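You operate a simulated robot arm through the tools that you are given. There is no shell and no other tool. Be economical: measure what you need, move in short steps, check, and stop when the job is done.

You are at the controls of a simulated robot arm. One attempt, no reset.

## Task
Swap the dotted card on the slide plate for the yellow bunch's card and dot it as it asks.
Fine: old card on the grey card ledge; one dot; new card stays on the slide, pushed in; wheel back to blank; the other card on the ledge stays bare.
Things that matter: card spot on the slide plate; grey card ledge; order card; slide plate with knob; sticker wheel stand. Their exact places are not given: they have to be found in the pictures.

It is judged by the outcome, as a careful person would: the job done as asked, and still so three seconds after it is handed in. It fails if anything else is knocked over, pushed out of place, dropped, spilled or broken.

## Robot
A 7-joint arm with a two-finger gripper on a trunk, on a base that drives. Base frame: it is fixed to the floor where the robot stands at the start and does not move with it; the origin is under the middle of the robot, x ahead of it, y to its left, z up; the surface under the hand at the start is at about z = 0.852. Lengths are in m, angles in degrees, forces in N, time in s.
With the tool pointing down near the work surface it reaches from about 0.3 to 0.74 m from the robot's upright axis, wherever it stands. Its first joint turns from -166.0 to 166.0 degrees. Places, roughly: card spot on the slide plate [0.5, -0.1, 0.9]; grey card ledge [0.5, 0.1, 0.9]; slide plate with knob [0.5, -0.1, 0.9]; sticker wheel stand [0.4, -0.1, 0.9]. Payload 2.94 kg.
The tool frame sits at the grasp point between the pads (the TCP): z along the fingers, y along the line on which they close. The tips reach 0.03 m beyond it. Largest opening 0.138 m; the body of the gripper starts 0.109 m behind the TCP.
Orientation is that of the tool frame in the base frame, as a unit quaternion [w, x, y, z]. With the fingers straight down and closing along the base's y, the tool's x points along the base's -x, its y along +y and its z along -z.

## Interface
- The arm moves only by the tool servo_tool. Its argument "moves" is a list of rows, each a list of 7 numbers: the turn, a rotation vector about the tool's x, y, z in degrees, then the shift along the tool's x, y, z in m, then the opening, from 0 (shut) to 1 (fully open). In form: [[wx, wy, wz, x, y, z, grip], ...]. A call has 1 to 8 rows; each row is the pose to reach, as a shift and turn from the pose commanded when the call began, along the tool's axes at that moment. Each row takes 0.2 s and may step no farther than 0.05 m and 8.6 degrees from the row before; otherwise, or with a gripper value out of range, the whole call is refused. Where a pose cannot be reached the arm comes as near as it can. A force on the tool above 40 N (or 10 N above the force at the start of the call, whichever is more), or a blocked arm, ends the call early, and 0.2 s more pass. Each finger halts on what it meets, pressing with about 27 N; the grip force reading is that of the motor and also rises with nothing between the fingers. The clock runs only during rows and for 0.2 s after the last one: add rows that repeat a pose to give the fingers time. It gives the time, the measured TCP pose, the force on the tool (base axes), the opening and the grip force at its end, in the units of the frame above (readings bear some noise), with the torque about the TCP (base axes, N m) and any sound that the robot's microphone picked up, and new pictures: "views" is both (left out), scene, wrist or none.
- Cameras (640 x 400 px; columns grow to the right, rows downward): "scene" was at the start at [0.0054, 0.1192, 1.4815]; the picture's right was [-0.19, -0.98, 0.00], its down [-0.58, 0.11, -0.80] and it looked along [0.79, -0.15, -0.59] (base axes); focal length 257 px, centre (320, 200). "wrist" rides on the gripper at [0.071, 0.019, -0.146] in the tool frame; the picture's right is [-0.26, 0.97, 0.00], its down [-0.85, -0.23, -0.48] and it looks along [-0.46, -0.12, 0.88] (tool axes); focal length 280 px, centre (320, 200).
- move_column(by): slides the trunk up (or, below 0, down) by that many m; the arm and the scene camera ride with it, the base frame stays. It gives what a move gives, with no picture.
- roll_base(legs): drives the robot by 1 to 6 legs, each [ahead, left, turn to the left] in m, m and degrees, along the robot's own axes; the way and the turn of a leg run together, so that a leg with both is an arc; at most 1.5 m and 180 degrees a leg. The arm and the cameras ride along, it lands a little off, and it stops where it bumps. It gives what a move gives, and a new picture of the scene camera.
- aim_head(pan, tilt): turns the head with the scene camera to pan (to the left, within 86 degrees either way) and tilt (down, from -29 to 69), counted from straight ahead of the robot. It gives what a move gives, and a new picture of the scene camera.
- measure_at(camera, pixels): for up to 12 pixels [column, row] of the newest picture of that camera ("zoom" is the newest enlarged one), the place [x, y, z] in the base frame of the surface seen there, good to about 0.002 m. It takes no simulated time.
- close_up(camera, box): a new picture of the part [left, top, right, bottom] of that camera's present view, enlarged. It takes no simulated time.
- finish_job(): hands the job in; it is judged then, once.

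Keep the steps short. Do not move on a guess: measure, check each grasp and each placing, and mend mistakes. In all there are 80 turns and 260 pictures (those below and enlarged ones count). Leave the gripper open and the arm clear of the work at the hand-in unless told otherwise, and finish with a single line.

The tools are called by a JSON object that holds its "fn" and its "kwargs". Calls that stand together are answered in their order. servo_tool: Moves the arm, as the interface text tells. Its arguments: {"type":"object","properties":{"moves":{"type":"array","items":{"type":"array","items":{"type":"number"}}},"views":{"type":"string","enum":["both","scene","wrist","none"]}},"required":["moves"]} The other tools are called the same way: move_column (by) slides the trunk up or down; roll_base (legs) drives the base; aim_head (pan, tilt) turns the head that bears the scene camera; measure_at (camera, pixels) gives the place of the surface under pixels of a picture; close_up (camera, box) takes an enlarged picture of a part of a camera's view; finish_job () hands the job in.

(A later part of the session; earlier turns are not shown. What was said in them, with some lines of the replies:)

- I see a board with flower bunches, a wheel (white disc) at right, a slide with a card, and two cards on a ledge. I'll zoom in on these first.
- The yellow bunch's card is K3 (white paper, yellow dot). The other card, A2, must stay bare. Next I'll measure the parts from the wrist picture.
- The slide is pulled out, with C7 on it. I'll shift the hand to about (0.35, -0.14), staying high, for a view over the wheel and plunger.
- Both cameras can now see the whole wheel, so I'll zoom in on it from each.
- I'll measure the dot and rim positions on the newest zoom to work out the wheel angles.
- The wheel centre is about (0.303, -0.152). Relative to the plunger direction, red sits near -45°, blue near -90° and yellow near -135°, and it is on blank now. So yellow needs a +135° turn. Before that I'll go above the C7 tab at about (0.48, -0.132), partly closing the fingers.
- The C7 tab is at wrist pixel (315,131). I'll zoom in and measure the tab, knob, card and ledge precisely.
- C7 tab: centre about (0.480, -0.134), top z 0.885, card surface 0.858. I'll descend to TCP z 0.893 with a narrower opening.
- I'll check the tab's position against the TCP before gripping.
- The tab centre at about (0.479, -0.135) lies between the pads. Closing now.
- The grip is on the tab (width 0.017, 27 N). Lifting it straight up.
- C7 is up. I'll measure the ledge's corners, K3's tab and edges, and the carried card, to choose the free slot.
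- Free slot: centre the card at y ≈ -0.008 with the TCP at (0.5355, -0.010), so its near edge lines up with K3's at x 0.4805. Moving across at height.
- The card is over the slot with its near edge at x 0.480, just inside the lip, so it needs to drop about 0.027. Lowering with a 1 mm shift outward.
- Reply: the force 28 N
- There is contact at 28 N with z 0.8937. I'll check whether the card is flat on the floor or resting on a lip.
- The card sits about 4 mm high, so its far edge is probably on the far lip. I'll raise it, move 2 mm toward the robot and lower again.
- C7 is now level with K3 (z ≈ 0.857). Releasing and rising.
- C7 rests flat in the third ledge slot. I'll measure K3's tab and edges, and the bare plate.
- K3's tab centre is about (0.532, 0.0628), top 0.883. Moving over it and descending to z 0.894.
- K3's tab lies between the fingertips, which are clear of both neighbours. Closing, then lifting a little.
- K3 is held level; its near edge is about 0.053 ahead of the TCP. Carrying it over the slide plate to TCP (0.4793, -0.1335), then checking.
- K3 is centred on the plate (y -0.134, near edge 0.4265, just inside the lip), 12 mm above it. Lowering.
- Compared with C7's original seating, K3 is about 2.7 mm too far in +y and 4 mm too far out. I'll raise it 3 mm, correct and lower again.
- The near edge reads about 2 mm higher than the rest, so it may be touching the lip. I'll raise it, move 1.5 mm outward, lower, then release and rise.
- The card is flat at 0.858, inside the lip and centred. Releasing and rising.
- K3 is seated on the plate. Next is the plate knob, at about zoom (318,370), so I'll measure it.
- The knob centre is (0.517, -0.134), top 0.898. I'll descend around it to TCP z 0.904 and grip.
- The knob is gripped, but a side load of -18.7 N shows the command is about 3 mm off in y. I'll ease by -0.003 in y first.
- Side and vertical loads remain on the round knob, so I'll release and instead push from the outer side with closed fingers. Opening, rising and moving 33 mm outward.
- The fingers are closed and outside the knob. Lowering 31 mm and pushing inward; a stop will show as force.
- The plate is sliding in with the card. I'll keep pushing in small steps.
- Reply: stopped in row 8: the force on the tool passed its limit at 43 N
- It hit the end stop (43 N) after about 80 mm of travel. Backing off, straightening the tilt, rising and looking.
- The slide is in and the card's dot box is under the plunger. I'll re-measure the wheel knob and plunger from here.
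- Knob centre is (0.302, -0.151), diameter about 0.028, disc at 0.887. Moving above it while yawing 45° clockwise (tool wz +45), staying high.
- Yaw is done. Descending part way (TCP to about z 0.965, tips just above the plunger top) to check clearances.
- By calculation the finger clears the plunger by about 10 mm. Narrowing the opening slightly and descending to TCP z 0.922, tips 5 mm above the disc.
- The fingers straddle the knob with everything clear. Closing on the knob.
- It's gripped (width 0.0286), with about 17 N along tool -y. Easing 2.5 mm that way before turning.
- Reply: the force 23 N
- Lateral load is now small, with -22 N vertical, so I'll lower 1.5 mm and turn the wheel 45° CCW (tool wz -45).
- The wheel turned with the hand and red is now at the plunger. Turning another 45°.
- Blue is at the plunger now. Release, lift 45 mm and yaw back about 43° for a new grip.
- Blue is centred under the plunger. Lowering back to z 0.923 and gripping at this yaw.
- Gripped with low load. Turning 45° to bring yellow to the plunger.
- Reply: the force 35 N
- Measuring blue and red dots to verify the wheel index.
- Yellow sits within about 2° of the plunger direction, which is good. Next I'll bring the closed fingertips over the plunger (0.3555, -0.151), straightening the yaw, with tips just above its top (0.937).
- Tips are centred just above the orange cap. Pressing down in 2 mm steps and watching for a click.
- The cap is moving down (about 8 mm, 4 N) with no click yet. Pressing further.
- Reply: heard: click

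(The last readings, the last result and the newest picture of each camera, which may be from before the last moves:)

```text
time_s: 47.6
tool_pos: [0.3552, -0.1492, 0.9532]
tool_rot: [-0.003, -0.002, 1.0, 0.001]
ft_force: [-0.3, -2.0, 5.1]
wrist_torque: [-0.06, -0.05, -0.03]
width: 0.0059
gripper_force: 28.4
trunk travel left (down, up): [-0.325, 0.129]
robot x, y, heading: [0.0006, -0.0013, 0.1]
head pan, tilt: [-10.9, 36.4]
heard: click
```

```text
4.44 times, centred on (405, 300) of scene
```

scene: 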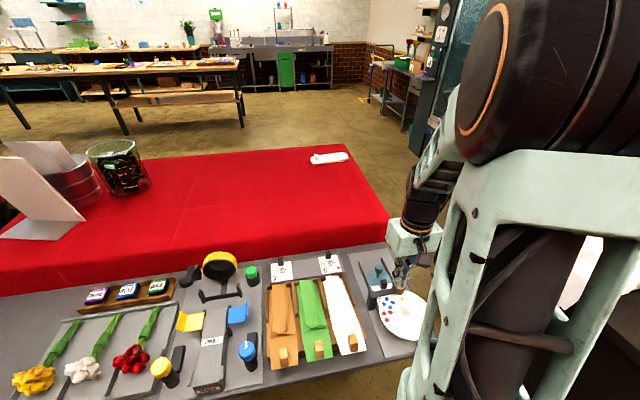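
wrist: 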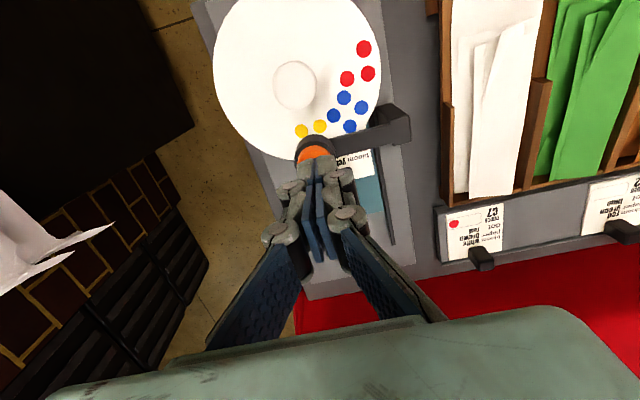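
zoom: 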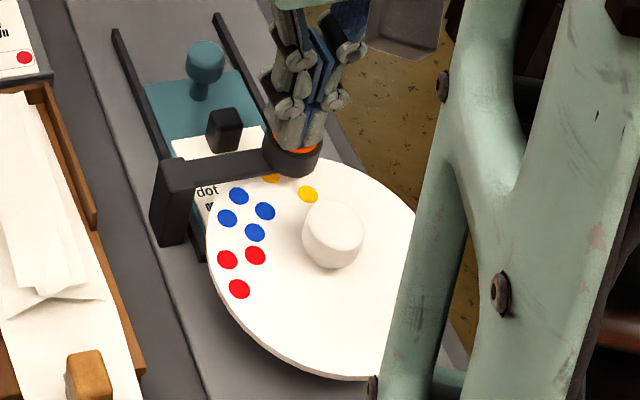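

A click, and one yellow sticker left the wheel. Lifting straight up, opening, and moving back over the wheel knob while yawing to +45°.

{"fn": "servo_tool", "kwargs": {"moves": [[0, 0, 0, 0, 0, -0.03, 0], [0, 0, 0, 0, 0, -0.055, 0.1], [0, 0, -8.5, 0.018, 0, -0.055, 0.27], [0, 0, -17, 0.036, -0.001, -0.055, 0.27], [0, 0, -25.5, 0.0535, -0.003, -0.055, 0.27], [0, 0, -34, 0.0535, -0.003, -0.055, 0.27], [0, 0, -42.5, 0.0535, -0.003, -0.055, 0.27], [0, 0, -45, 0.0535, -0.003, -0.055, 0.27]], "views": "both"}}

{"fn": "close_up", "kwargs": {"camera": "scene", "box": [360, 255, 450, 345]}}

{"fn": "measure_at", "kwargs": {"camera": "wrist", "pixels": [[318, 135], [318, 145]]}}

```text
time_s: 49.4
tool_pos: [0.3026, -0.1531, 1.0092]
tool_rot: [-0.002, -0.385, 0.923, 0.001]
ft_force: [0.2, 0.6, -0.7]
wrist_torque: [0.0, -0.01, 0.0]
width: 0.0374
gripper_force: 0.0
trunk travel left (down, up): [-0.325, 0.129]
robot x, y, heading: [0.0016, -0.0004, 0.1]
head pan, tilt: [-10.9, 36.4]
```

scene: 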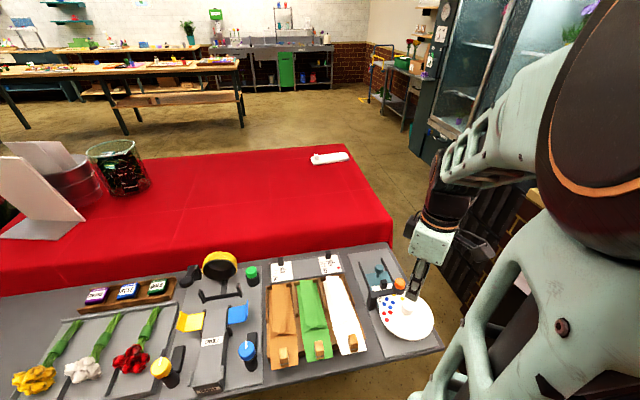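
wrist: 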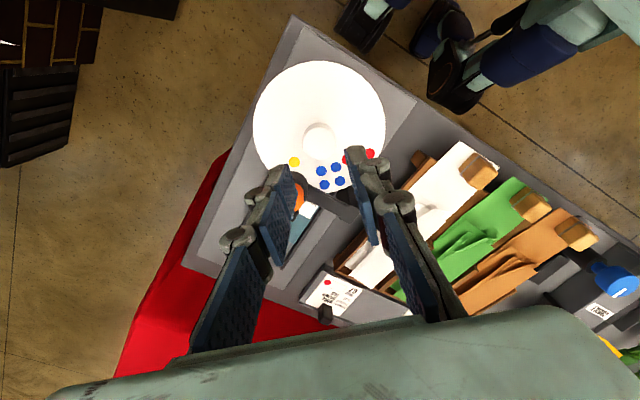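

```text
4.44 times, centred on (405, 300) of scene
```

zoom: 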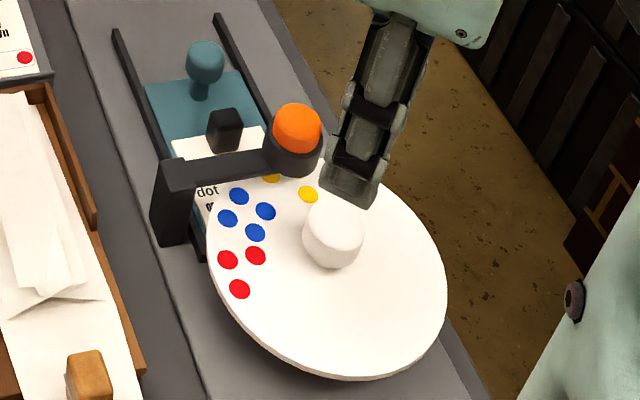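

```text
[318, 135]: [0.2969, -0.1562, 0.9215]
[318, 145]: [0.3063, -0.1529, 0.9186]
```

The plunger has sprung back and the alignment is good. Descending around the knob to z 0.9225 and gripping.

{"fn": "servo_tool", "kwargs": {"moves": [[0, 0, 0, 0, 0, 0.04, 0.27], [0, 0, 0, 0, 0, 0.07, 0.27], [0, 0, 0, 0, 0, 0.0865, 0.27], [0, 0, 0, 0, 0, 0.0865, 0.27], [0, 0, 0, 0, 0, 0.0865, 0.1], [0, 0, 0, 0, 0, 0.0865, 0], [0, 0, 0, 0, 0, 0.0865, 0]], "views": "none"}}

```text
time_s: 51.0
tool_pos: [0.3006, -0.1528, 0.9228]
tool_rot: [-0.002, -0.384, 0.923, 0.002]
ft_force: [2.4, -2.5, -3.5]
wrist_torque: [-0.05, -0.16, -0.01]
width: 0.0288
gripper_force: 45.2
trunk travel left (down, up): [-0.325, 0.129]
robot x, y, heading: [0.004, -0.002, 0.0]
head pan, tilt: [-10.9, 36.4]
```

Gripped with low load. Turning the wheel back 45° clockwise, and then another 45° if that goes cleanly.

{"fn": "servo_tool", "kwargs": {"moves": [[0, 0, 7.5, 0, 0, 0, 0], [0, 0, 15, 0, 0, 0, 0], [0, 0, 22.5, 0, 0, 0, 0], [0, 0, 30, 0, 0, 0, 0], [0, 0, 37.5, 0, 0, 0, 0], [0, 0, 45, 0, 0, 0, 0], [0, 0, 45, 0, 0, 0, 0]], "views": "none"}}

{"fn": "servo_tool", "kwargs": {"moves": [[0, 0, 7.5, 0, 0, 0, 0], [0, 0, 15, 0, 0, 0, 0], [0, 0, 22.5, 0, 0, 0, 0], [0, 0, 30, 0, 0, 0, 0], [0, 0, 37.5, 0, 0, 0, 0], [0, 0, 45, 0, 0, 0, 0], [0, 0, 45, 0, 0, 0, 0]], "views": "scene"}}

{"fn": "close_up", "kwargs": {"camera": "scene", "box": [360, 255, 450, 345]}}

```text
time_s: 52.6
tool_pos: [0.3013, -0.1541, 0.9228]
tool_rot: [-0.002, -0.001, 1.0, -0.001]
ft_force: [-0.1, -5.4, 7.5]
wrist_torque: [-0.16, 0.1, -0.03]
width: 0.0283
gripper_force: 44.5
trunk travel left (down, up): [-0.325, 0.129]
robot x, y, heading: [0.0017, -0.0017, 0.3]
head pan, tilt: [-10.9, 36.4]
```

```text
time_s: 54.2
tool_pos: [0.3011, -0.1519, 0.9222]
tool_rot: [-0.002, 0.382, 0.924, -0.001]
ft_force: [0.2, -2.1, 15.4]
wrist_torque: [-0.1, -0.03, 0.0]
width: 0.0287
gripper_force: 45.1
trunk travel left (down, up): [-0.325, 0.129]
robot x, y, heading: [0.0044, 0.0034, -0.0]
head pan, tilt: [-10.9, 36.4]
```

scene: 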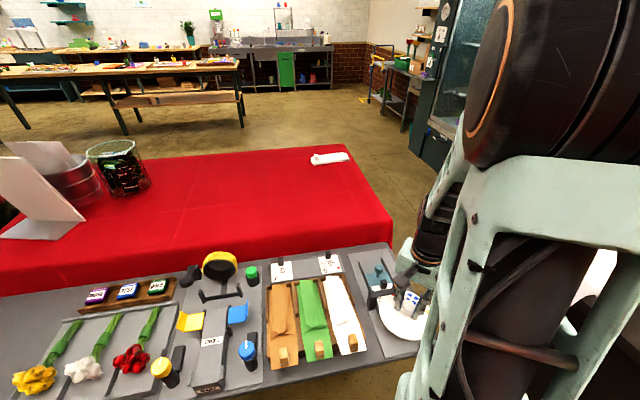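

```text
4.44 times, centred on (405, 300) of scene
```

zoom: 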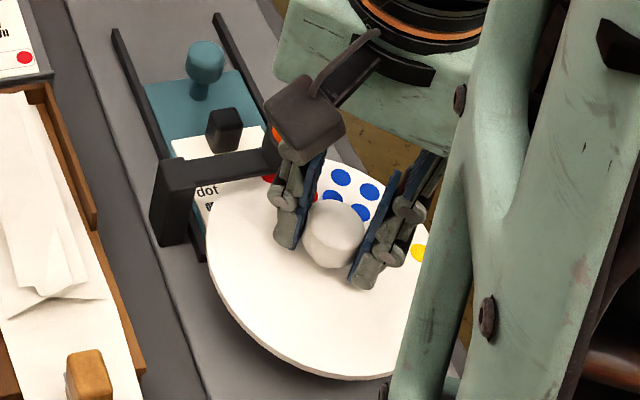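

Red is at the plunger, so 45° remains. Release, lift, and yaw back about 42.5° to regrip.

{"fn": "servo_tool", "kwargs": {"moves": [[0, 0, 0, 0, 0, 0, 0.27], [0, 0, 0, 0, 0, 0, 0.27], [0, 0, 0, 0, 0, -0.045, 0.27], [0, 0, -8.5, 0, 0, -0.045, 0.27], [0, 0, -17, 0, 0, -0.045, 0.27], [0, 0, -25.5, 0, 0, -0.045, 0.27], [0, 0, -34, 0, 0, -0.045, 0.27], [0, 0, -42.5, 0, 0, -0.045, 0.27]], "views": "wrist"}}

{"fn": "close_up", "kwargs": {"camera": "wrist", "box": [200, 60, 460, 260]}}

```text
time_s: 56.0
tool_pos: [0.3025, -0.1532, 0.9668]
tool_rot: [-0.003, 0.019, 1.0, 0.001]
ft_force: [0.3, -0.5, -0.4]
wrist_torque: [0.0, 0.01, 0.05]
width: 0.0374
gripper_force: 0.1
trunk travel left (down, up): [-0.325, 0.129]
robot x, y, heading: [0.0011, 0.0021, 0.2]
head pan, tilt: [-10.9, 36.4]
```

wrist: 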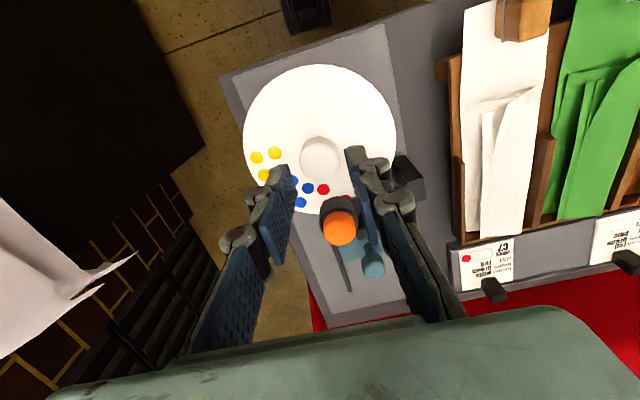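

```text
2.00 times, centred on (330, 160) of wrist
```

zoom: 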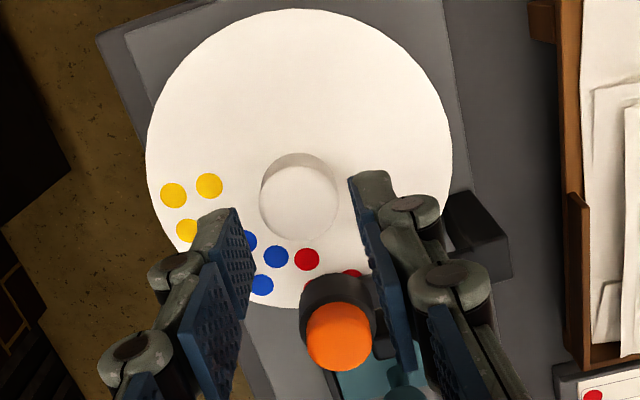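

Measuring yellow dots to find the exact remaining angle.

{"fn": "measure_at", "kwargs": {"camera": "zoom", "pixels": [[173, 195], [187, 230], [262, 285], [306, 259]]}}

```text
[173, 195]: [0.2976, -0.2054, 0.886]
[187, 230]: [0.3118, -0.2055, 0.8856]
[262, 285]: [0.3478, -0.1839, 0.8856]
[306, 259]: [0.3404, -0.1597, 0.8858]
```

About 44–46° remain. Lowering, gripping, and turning 46° clockwise.

{"fn": "servo_tool", "kwargs": {"moves": [[0, 0, 0, 0, 0, 0.025, 0.27], [0, 0, 0, 0, 0, 0.0445, 0.27], [0, 0, 0, 0, 0, 0.0445, 0.27], [0, 0, 0, 0, 0, 0.0445, 0.1], [0, 0, 0, 0, 0, 0.0445, 0], [0, 0, 0, 0, 0, 0.0445, 0]], "views": "none"}}

{"fn": "servo_tool", "kwargs": {"moves": [[0, 0, 7.7, 0, 0, 0, 0], [0, 0, 15.4, 0, 0, 0, 0], [0, 0, 23, 0, 0, 0, 0], [0, 0, 30.7, 0, 0, 0, 0], [0, 0, 38.4, 0, 0, 0, 0], [0, 0, 46, 0, 0, 0, 0], [0, 0, 46, 0, 0, 0, 0]], "views": "none"}}

{"fn": "servo_tool", "kwargs": {"moves": [[0, 0, 0, 0, 0, 0, 0.27], [0, 0, 0, 0, 0, 0, 0.27], [0, 0, 0, 0, 0, -0.045, 0.27], [0, 0, -8.5, 0, 0, -0.08, 0.27], [0, 0, -17, 0, 0, -0.12, 0.27], [0, 0, -25.5, 0, 0, -0.15, 0.27], [0, 0, -34, 0, 0, -0.15, 0.27], [0, 0, -42.5, 0, 0, -0.15, 0.27]], "views": "both"}}

{"fn": "close_up", "kwargs": {"camera": "wrist", "box": [240, 40, 420, 180]}}

```text
time_s: 57.4
tool_pos: [0.3006, -0.1537, 0.923]
tool_rot: [-0.002, 0.02, 1.0, 0.0]
ft_force: [-1.3, -5.3, -3.4]
wrist_torque: [-0.18, -0.28, 0.03]
width: 0.029
gripper_force: 44.8
trunk travel left (down, up): [-0.325, 0.129]
robot x, y, heading: [-0.001, -0.0004, -0.3]
head pan, tilt: [-10.9, 36.4]
```

```text
time_s: 59.0
tool_pos: [0.3025, -0.1534, 0.9219]
tool_rot: [-0.003, 0.409, 0.913, -0.002]
ft_force: [-0.2, -0.1, -2.7]
wrist_torque: [-0.09, 0.0, 0.53]
width: 0.0284
gripper_force: 44.9
trunk travel left (down, up): [-0.325, 0.129]
robot x, y, heading: [0.0003, 0.0003, -0.1]
head pan, tilt: [-10.9, 36.4]
```

```text
time_s: 60.8
tool_pos: [0.3021, -0.1524, 1.0707]
tool_rot: [-0.007, 0.049, 0.999, 0.0]
ft_force: [0.3, -0.3, -0.2]
wrist_torque: [-0.03, -0.04, 0.03]
width: 0.0371
gripper_force: 0.0
trunk travel left (down, up): [-0.325, 0.129]
robot x, y, heading: [0.0, 0.0014, -0.2]
head pan, tilt: [-10.9, 36.4]
```

scene: 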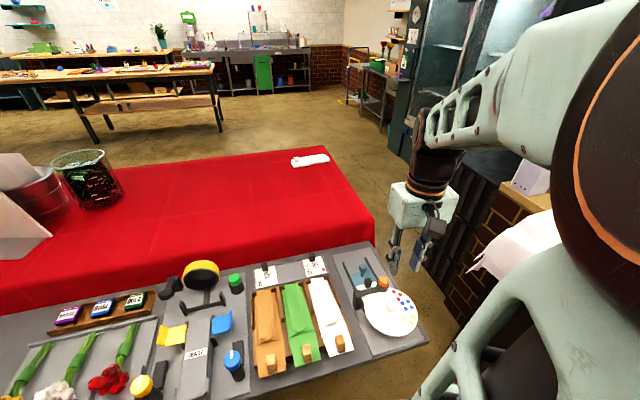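
wrist: 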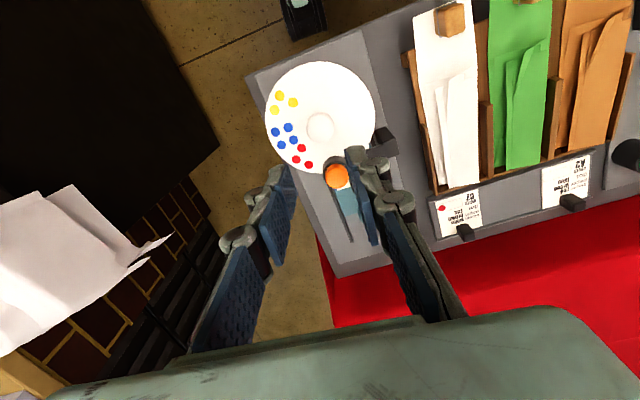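

```text
2.86 times, centred on (330, 110) of wrist
```

zoom: 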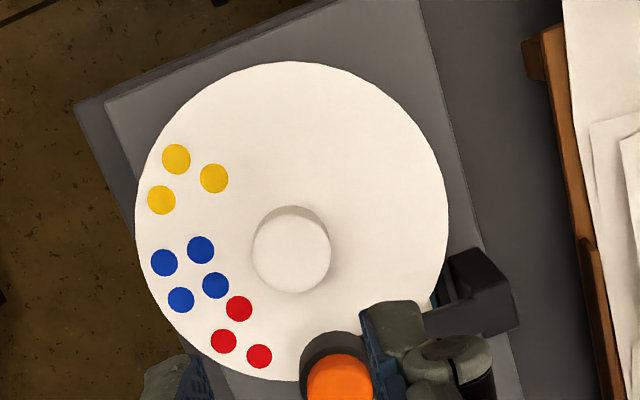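

Measuring the outer dots to confirm blank, and taking a fresh scene view since the last one looked shifted.

{"fn": "measure_at", "kwargs": {"camera": "zoom", "pixels": [[176, 159], [161, 200], [164, 262], [181, 300], [223, 341], [259, 356], [292, 255]]}}

{"fn": "aim_head", "kwargs": {"pan": -18, "tilt": 42}}

```text
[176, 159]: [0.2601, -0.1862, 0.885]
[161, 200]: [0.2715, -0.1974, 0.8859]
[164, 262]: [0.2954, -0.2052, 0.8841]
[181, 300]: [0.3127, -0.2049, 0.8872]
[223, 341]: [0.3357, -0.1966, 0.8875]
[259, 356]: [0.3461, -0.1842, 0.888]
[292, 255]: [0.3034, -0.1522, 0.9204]
```

```text
time_s: 61.5
tool_pos: [0.3017, -0.1534, 1.074]
tool_rot: [-0.002, 0.052, 0.999, -0.001]
ft_force: [0.8, -0.5, 0.9]
wrist_torque: [0.05, 0.15, -0.03]
width: 0.0371
gripper_force: 0.0
trunk travel left (down, up): [-0.325, 0.129]
robot x, y, heading: [0.0007, 0.0002, 0.0]
head pan, tilt: [-18.0, 42.0]
```

scene: 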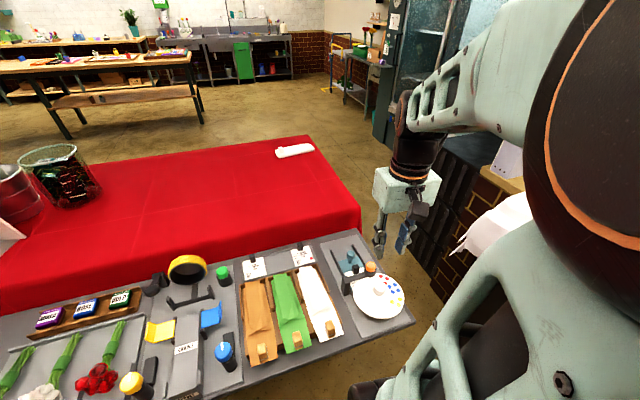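

All dots are back at their starting places, so the wheel is on blank. Moving the arm up and clear, opening the gripper and straightening the yaw.

{"fn": "servo_tool", "kwargs": {"moves": [[0, 0, 3, 0, 0, -0.03, 0.4], [0, 0, 5.5, -0.01, 0.02, -0.07, 0.6], [0, 0, 5.5, -0.03, 0.05, -0.1, 0.8], [0, 0, 5.5, -0.05, 0.09, -0.12, 1], [0, 0, 5.5, -0.06, 0.12, -0.15, 1], [0, 0, 5.5, -0.06, 0.12, -0.15, 1]], "views": "both"}}

{"fn": "close_up", "kwargs": {"camera": "wrist", "box": [150, 0, 350, 150]}}

{"fn": "close_up", "kwargs": {"camera": "scene", "box": [230, 220, 430, 350]}}

```text
time_s: 62.9
tool_pos: [0.374, -0.0425, 1.2217]
tool_rot: [-0.003, 0.098, 0.995, -0.001]
ft_force: [0.5, -0.9, 0.0]
wrist_torque: [0.02, -0.02, -0.02]
width: 0.138
gripper_force: 0.3
trunk travel left (down, up): [-0.325, 0.129]
robot x, y, heading: [0.0017, 0.0011, 0.1]
head pan, tilt: [-18.0, 42.0]
```

scene: 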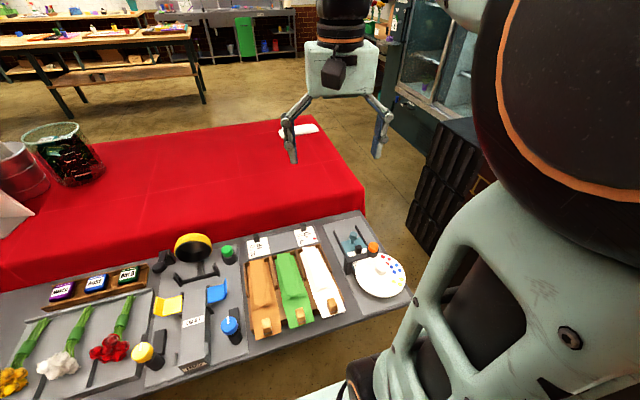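
wrist: 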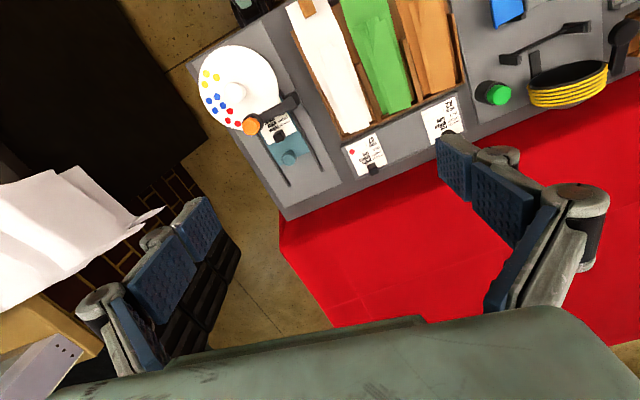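

```text
2.67 times, centred on (250, 75) of wrist
```

zoom: 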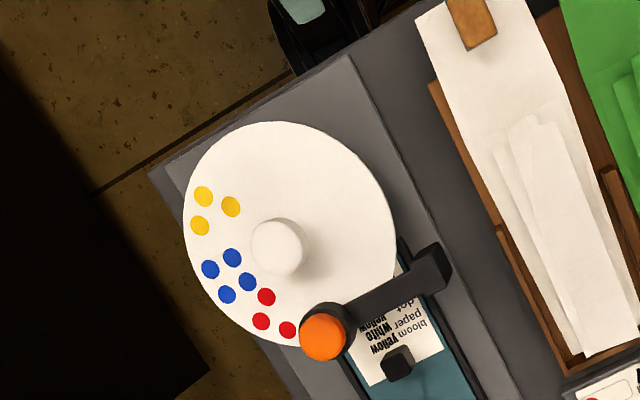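

```text
3.08 times, centred on (330, 285) of scene
```

zoom: 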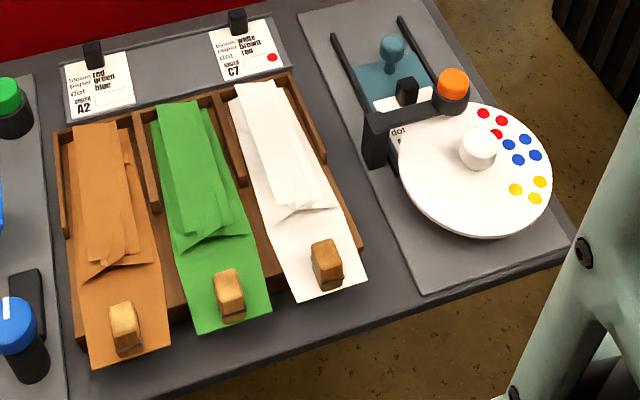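

Everything looks right. A last check that the slide is still fully in, from the knob position.

{"fn": "measure_at", "kwargs": {"camera": "wrist", "pixels": [[289, 156], [275, 135], [366, 150]]}}

{"fn": "close_up", "kwargs": {"camera": "wrist", "box": [230, 80, 400, 200]}}

```text
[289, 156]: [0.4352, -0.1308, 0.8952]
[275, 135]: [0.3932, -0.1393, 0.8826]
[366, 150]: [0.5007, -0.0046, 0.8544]
```

```text
3.33 times, centred on (315, 140) of wrist
```

zoom: 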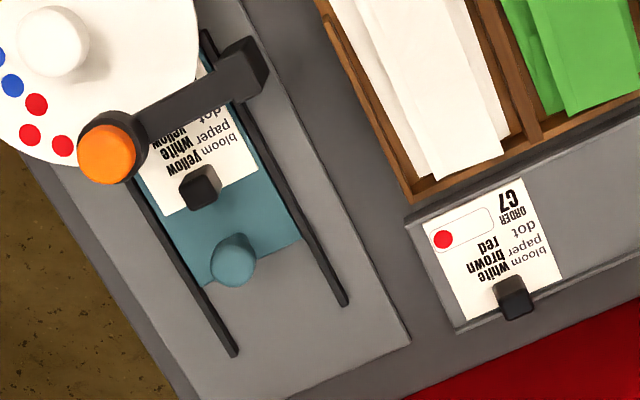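

The slide is in, C7 is on the ledge, A2 is bare, the wheel is on blank, and the arm is clear with the gripper open. Handing in.

{"fn": "finish_job", "kwargs": {}}

```text
The job is handed in.
```

K3 is on the pushed-in slide with one press of the yellow sticker (click heard, one sticker gone from the wheel; the dot itself is hidden under the plunger), C7 is on the ledge, A2 is bare and the wheel is back on blank.
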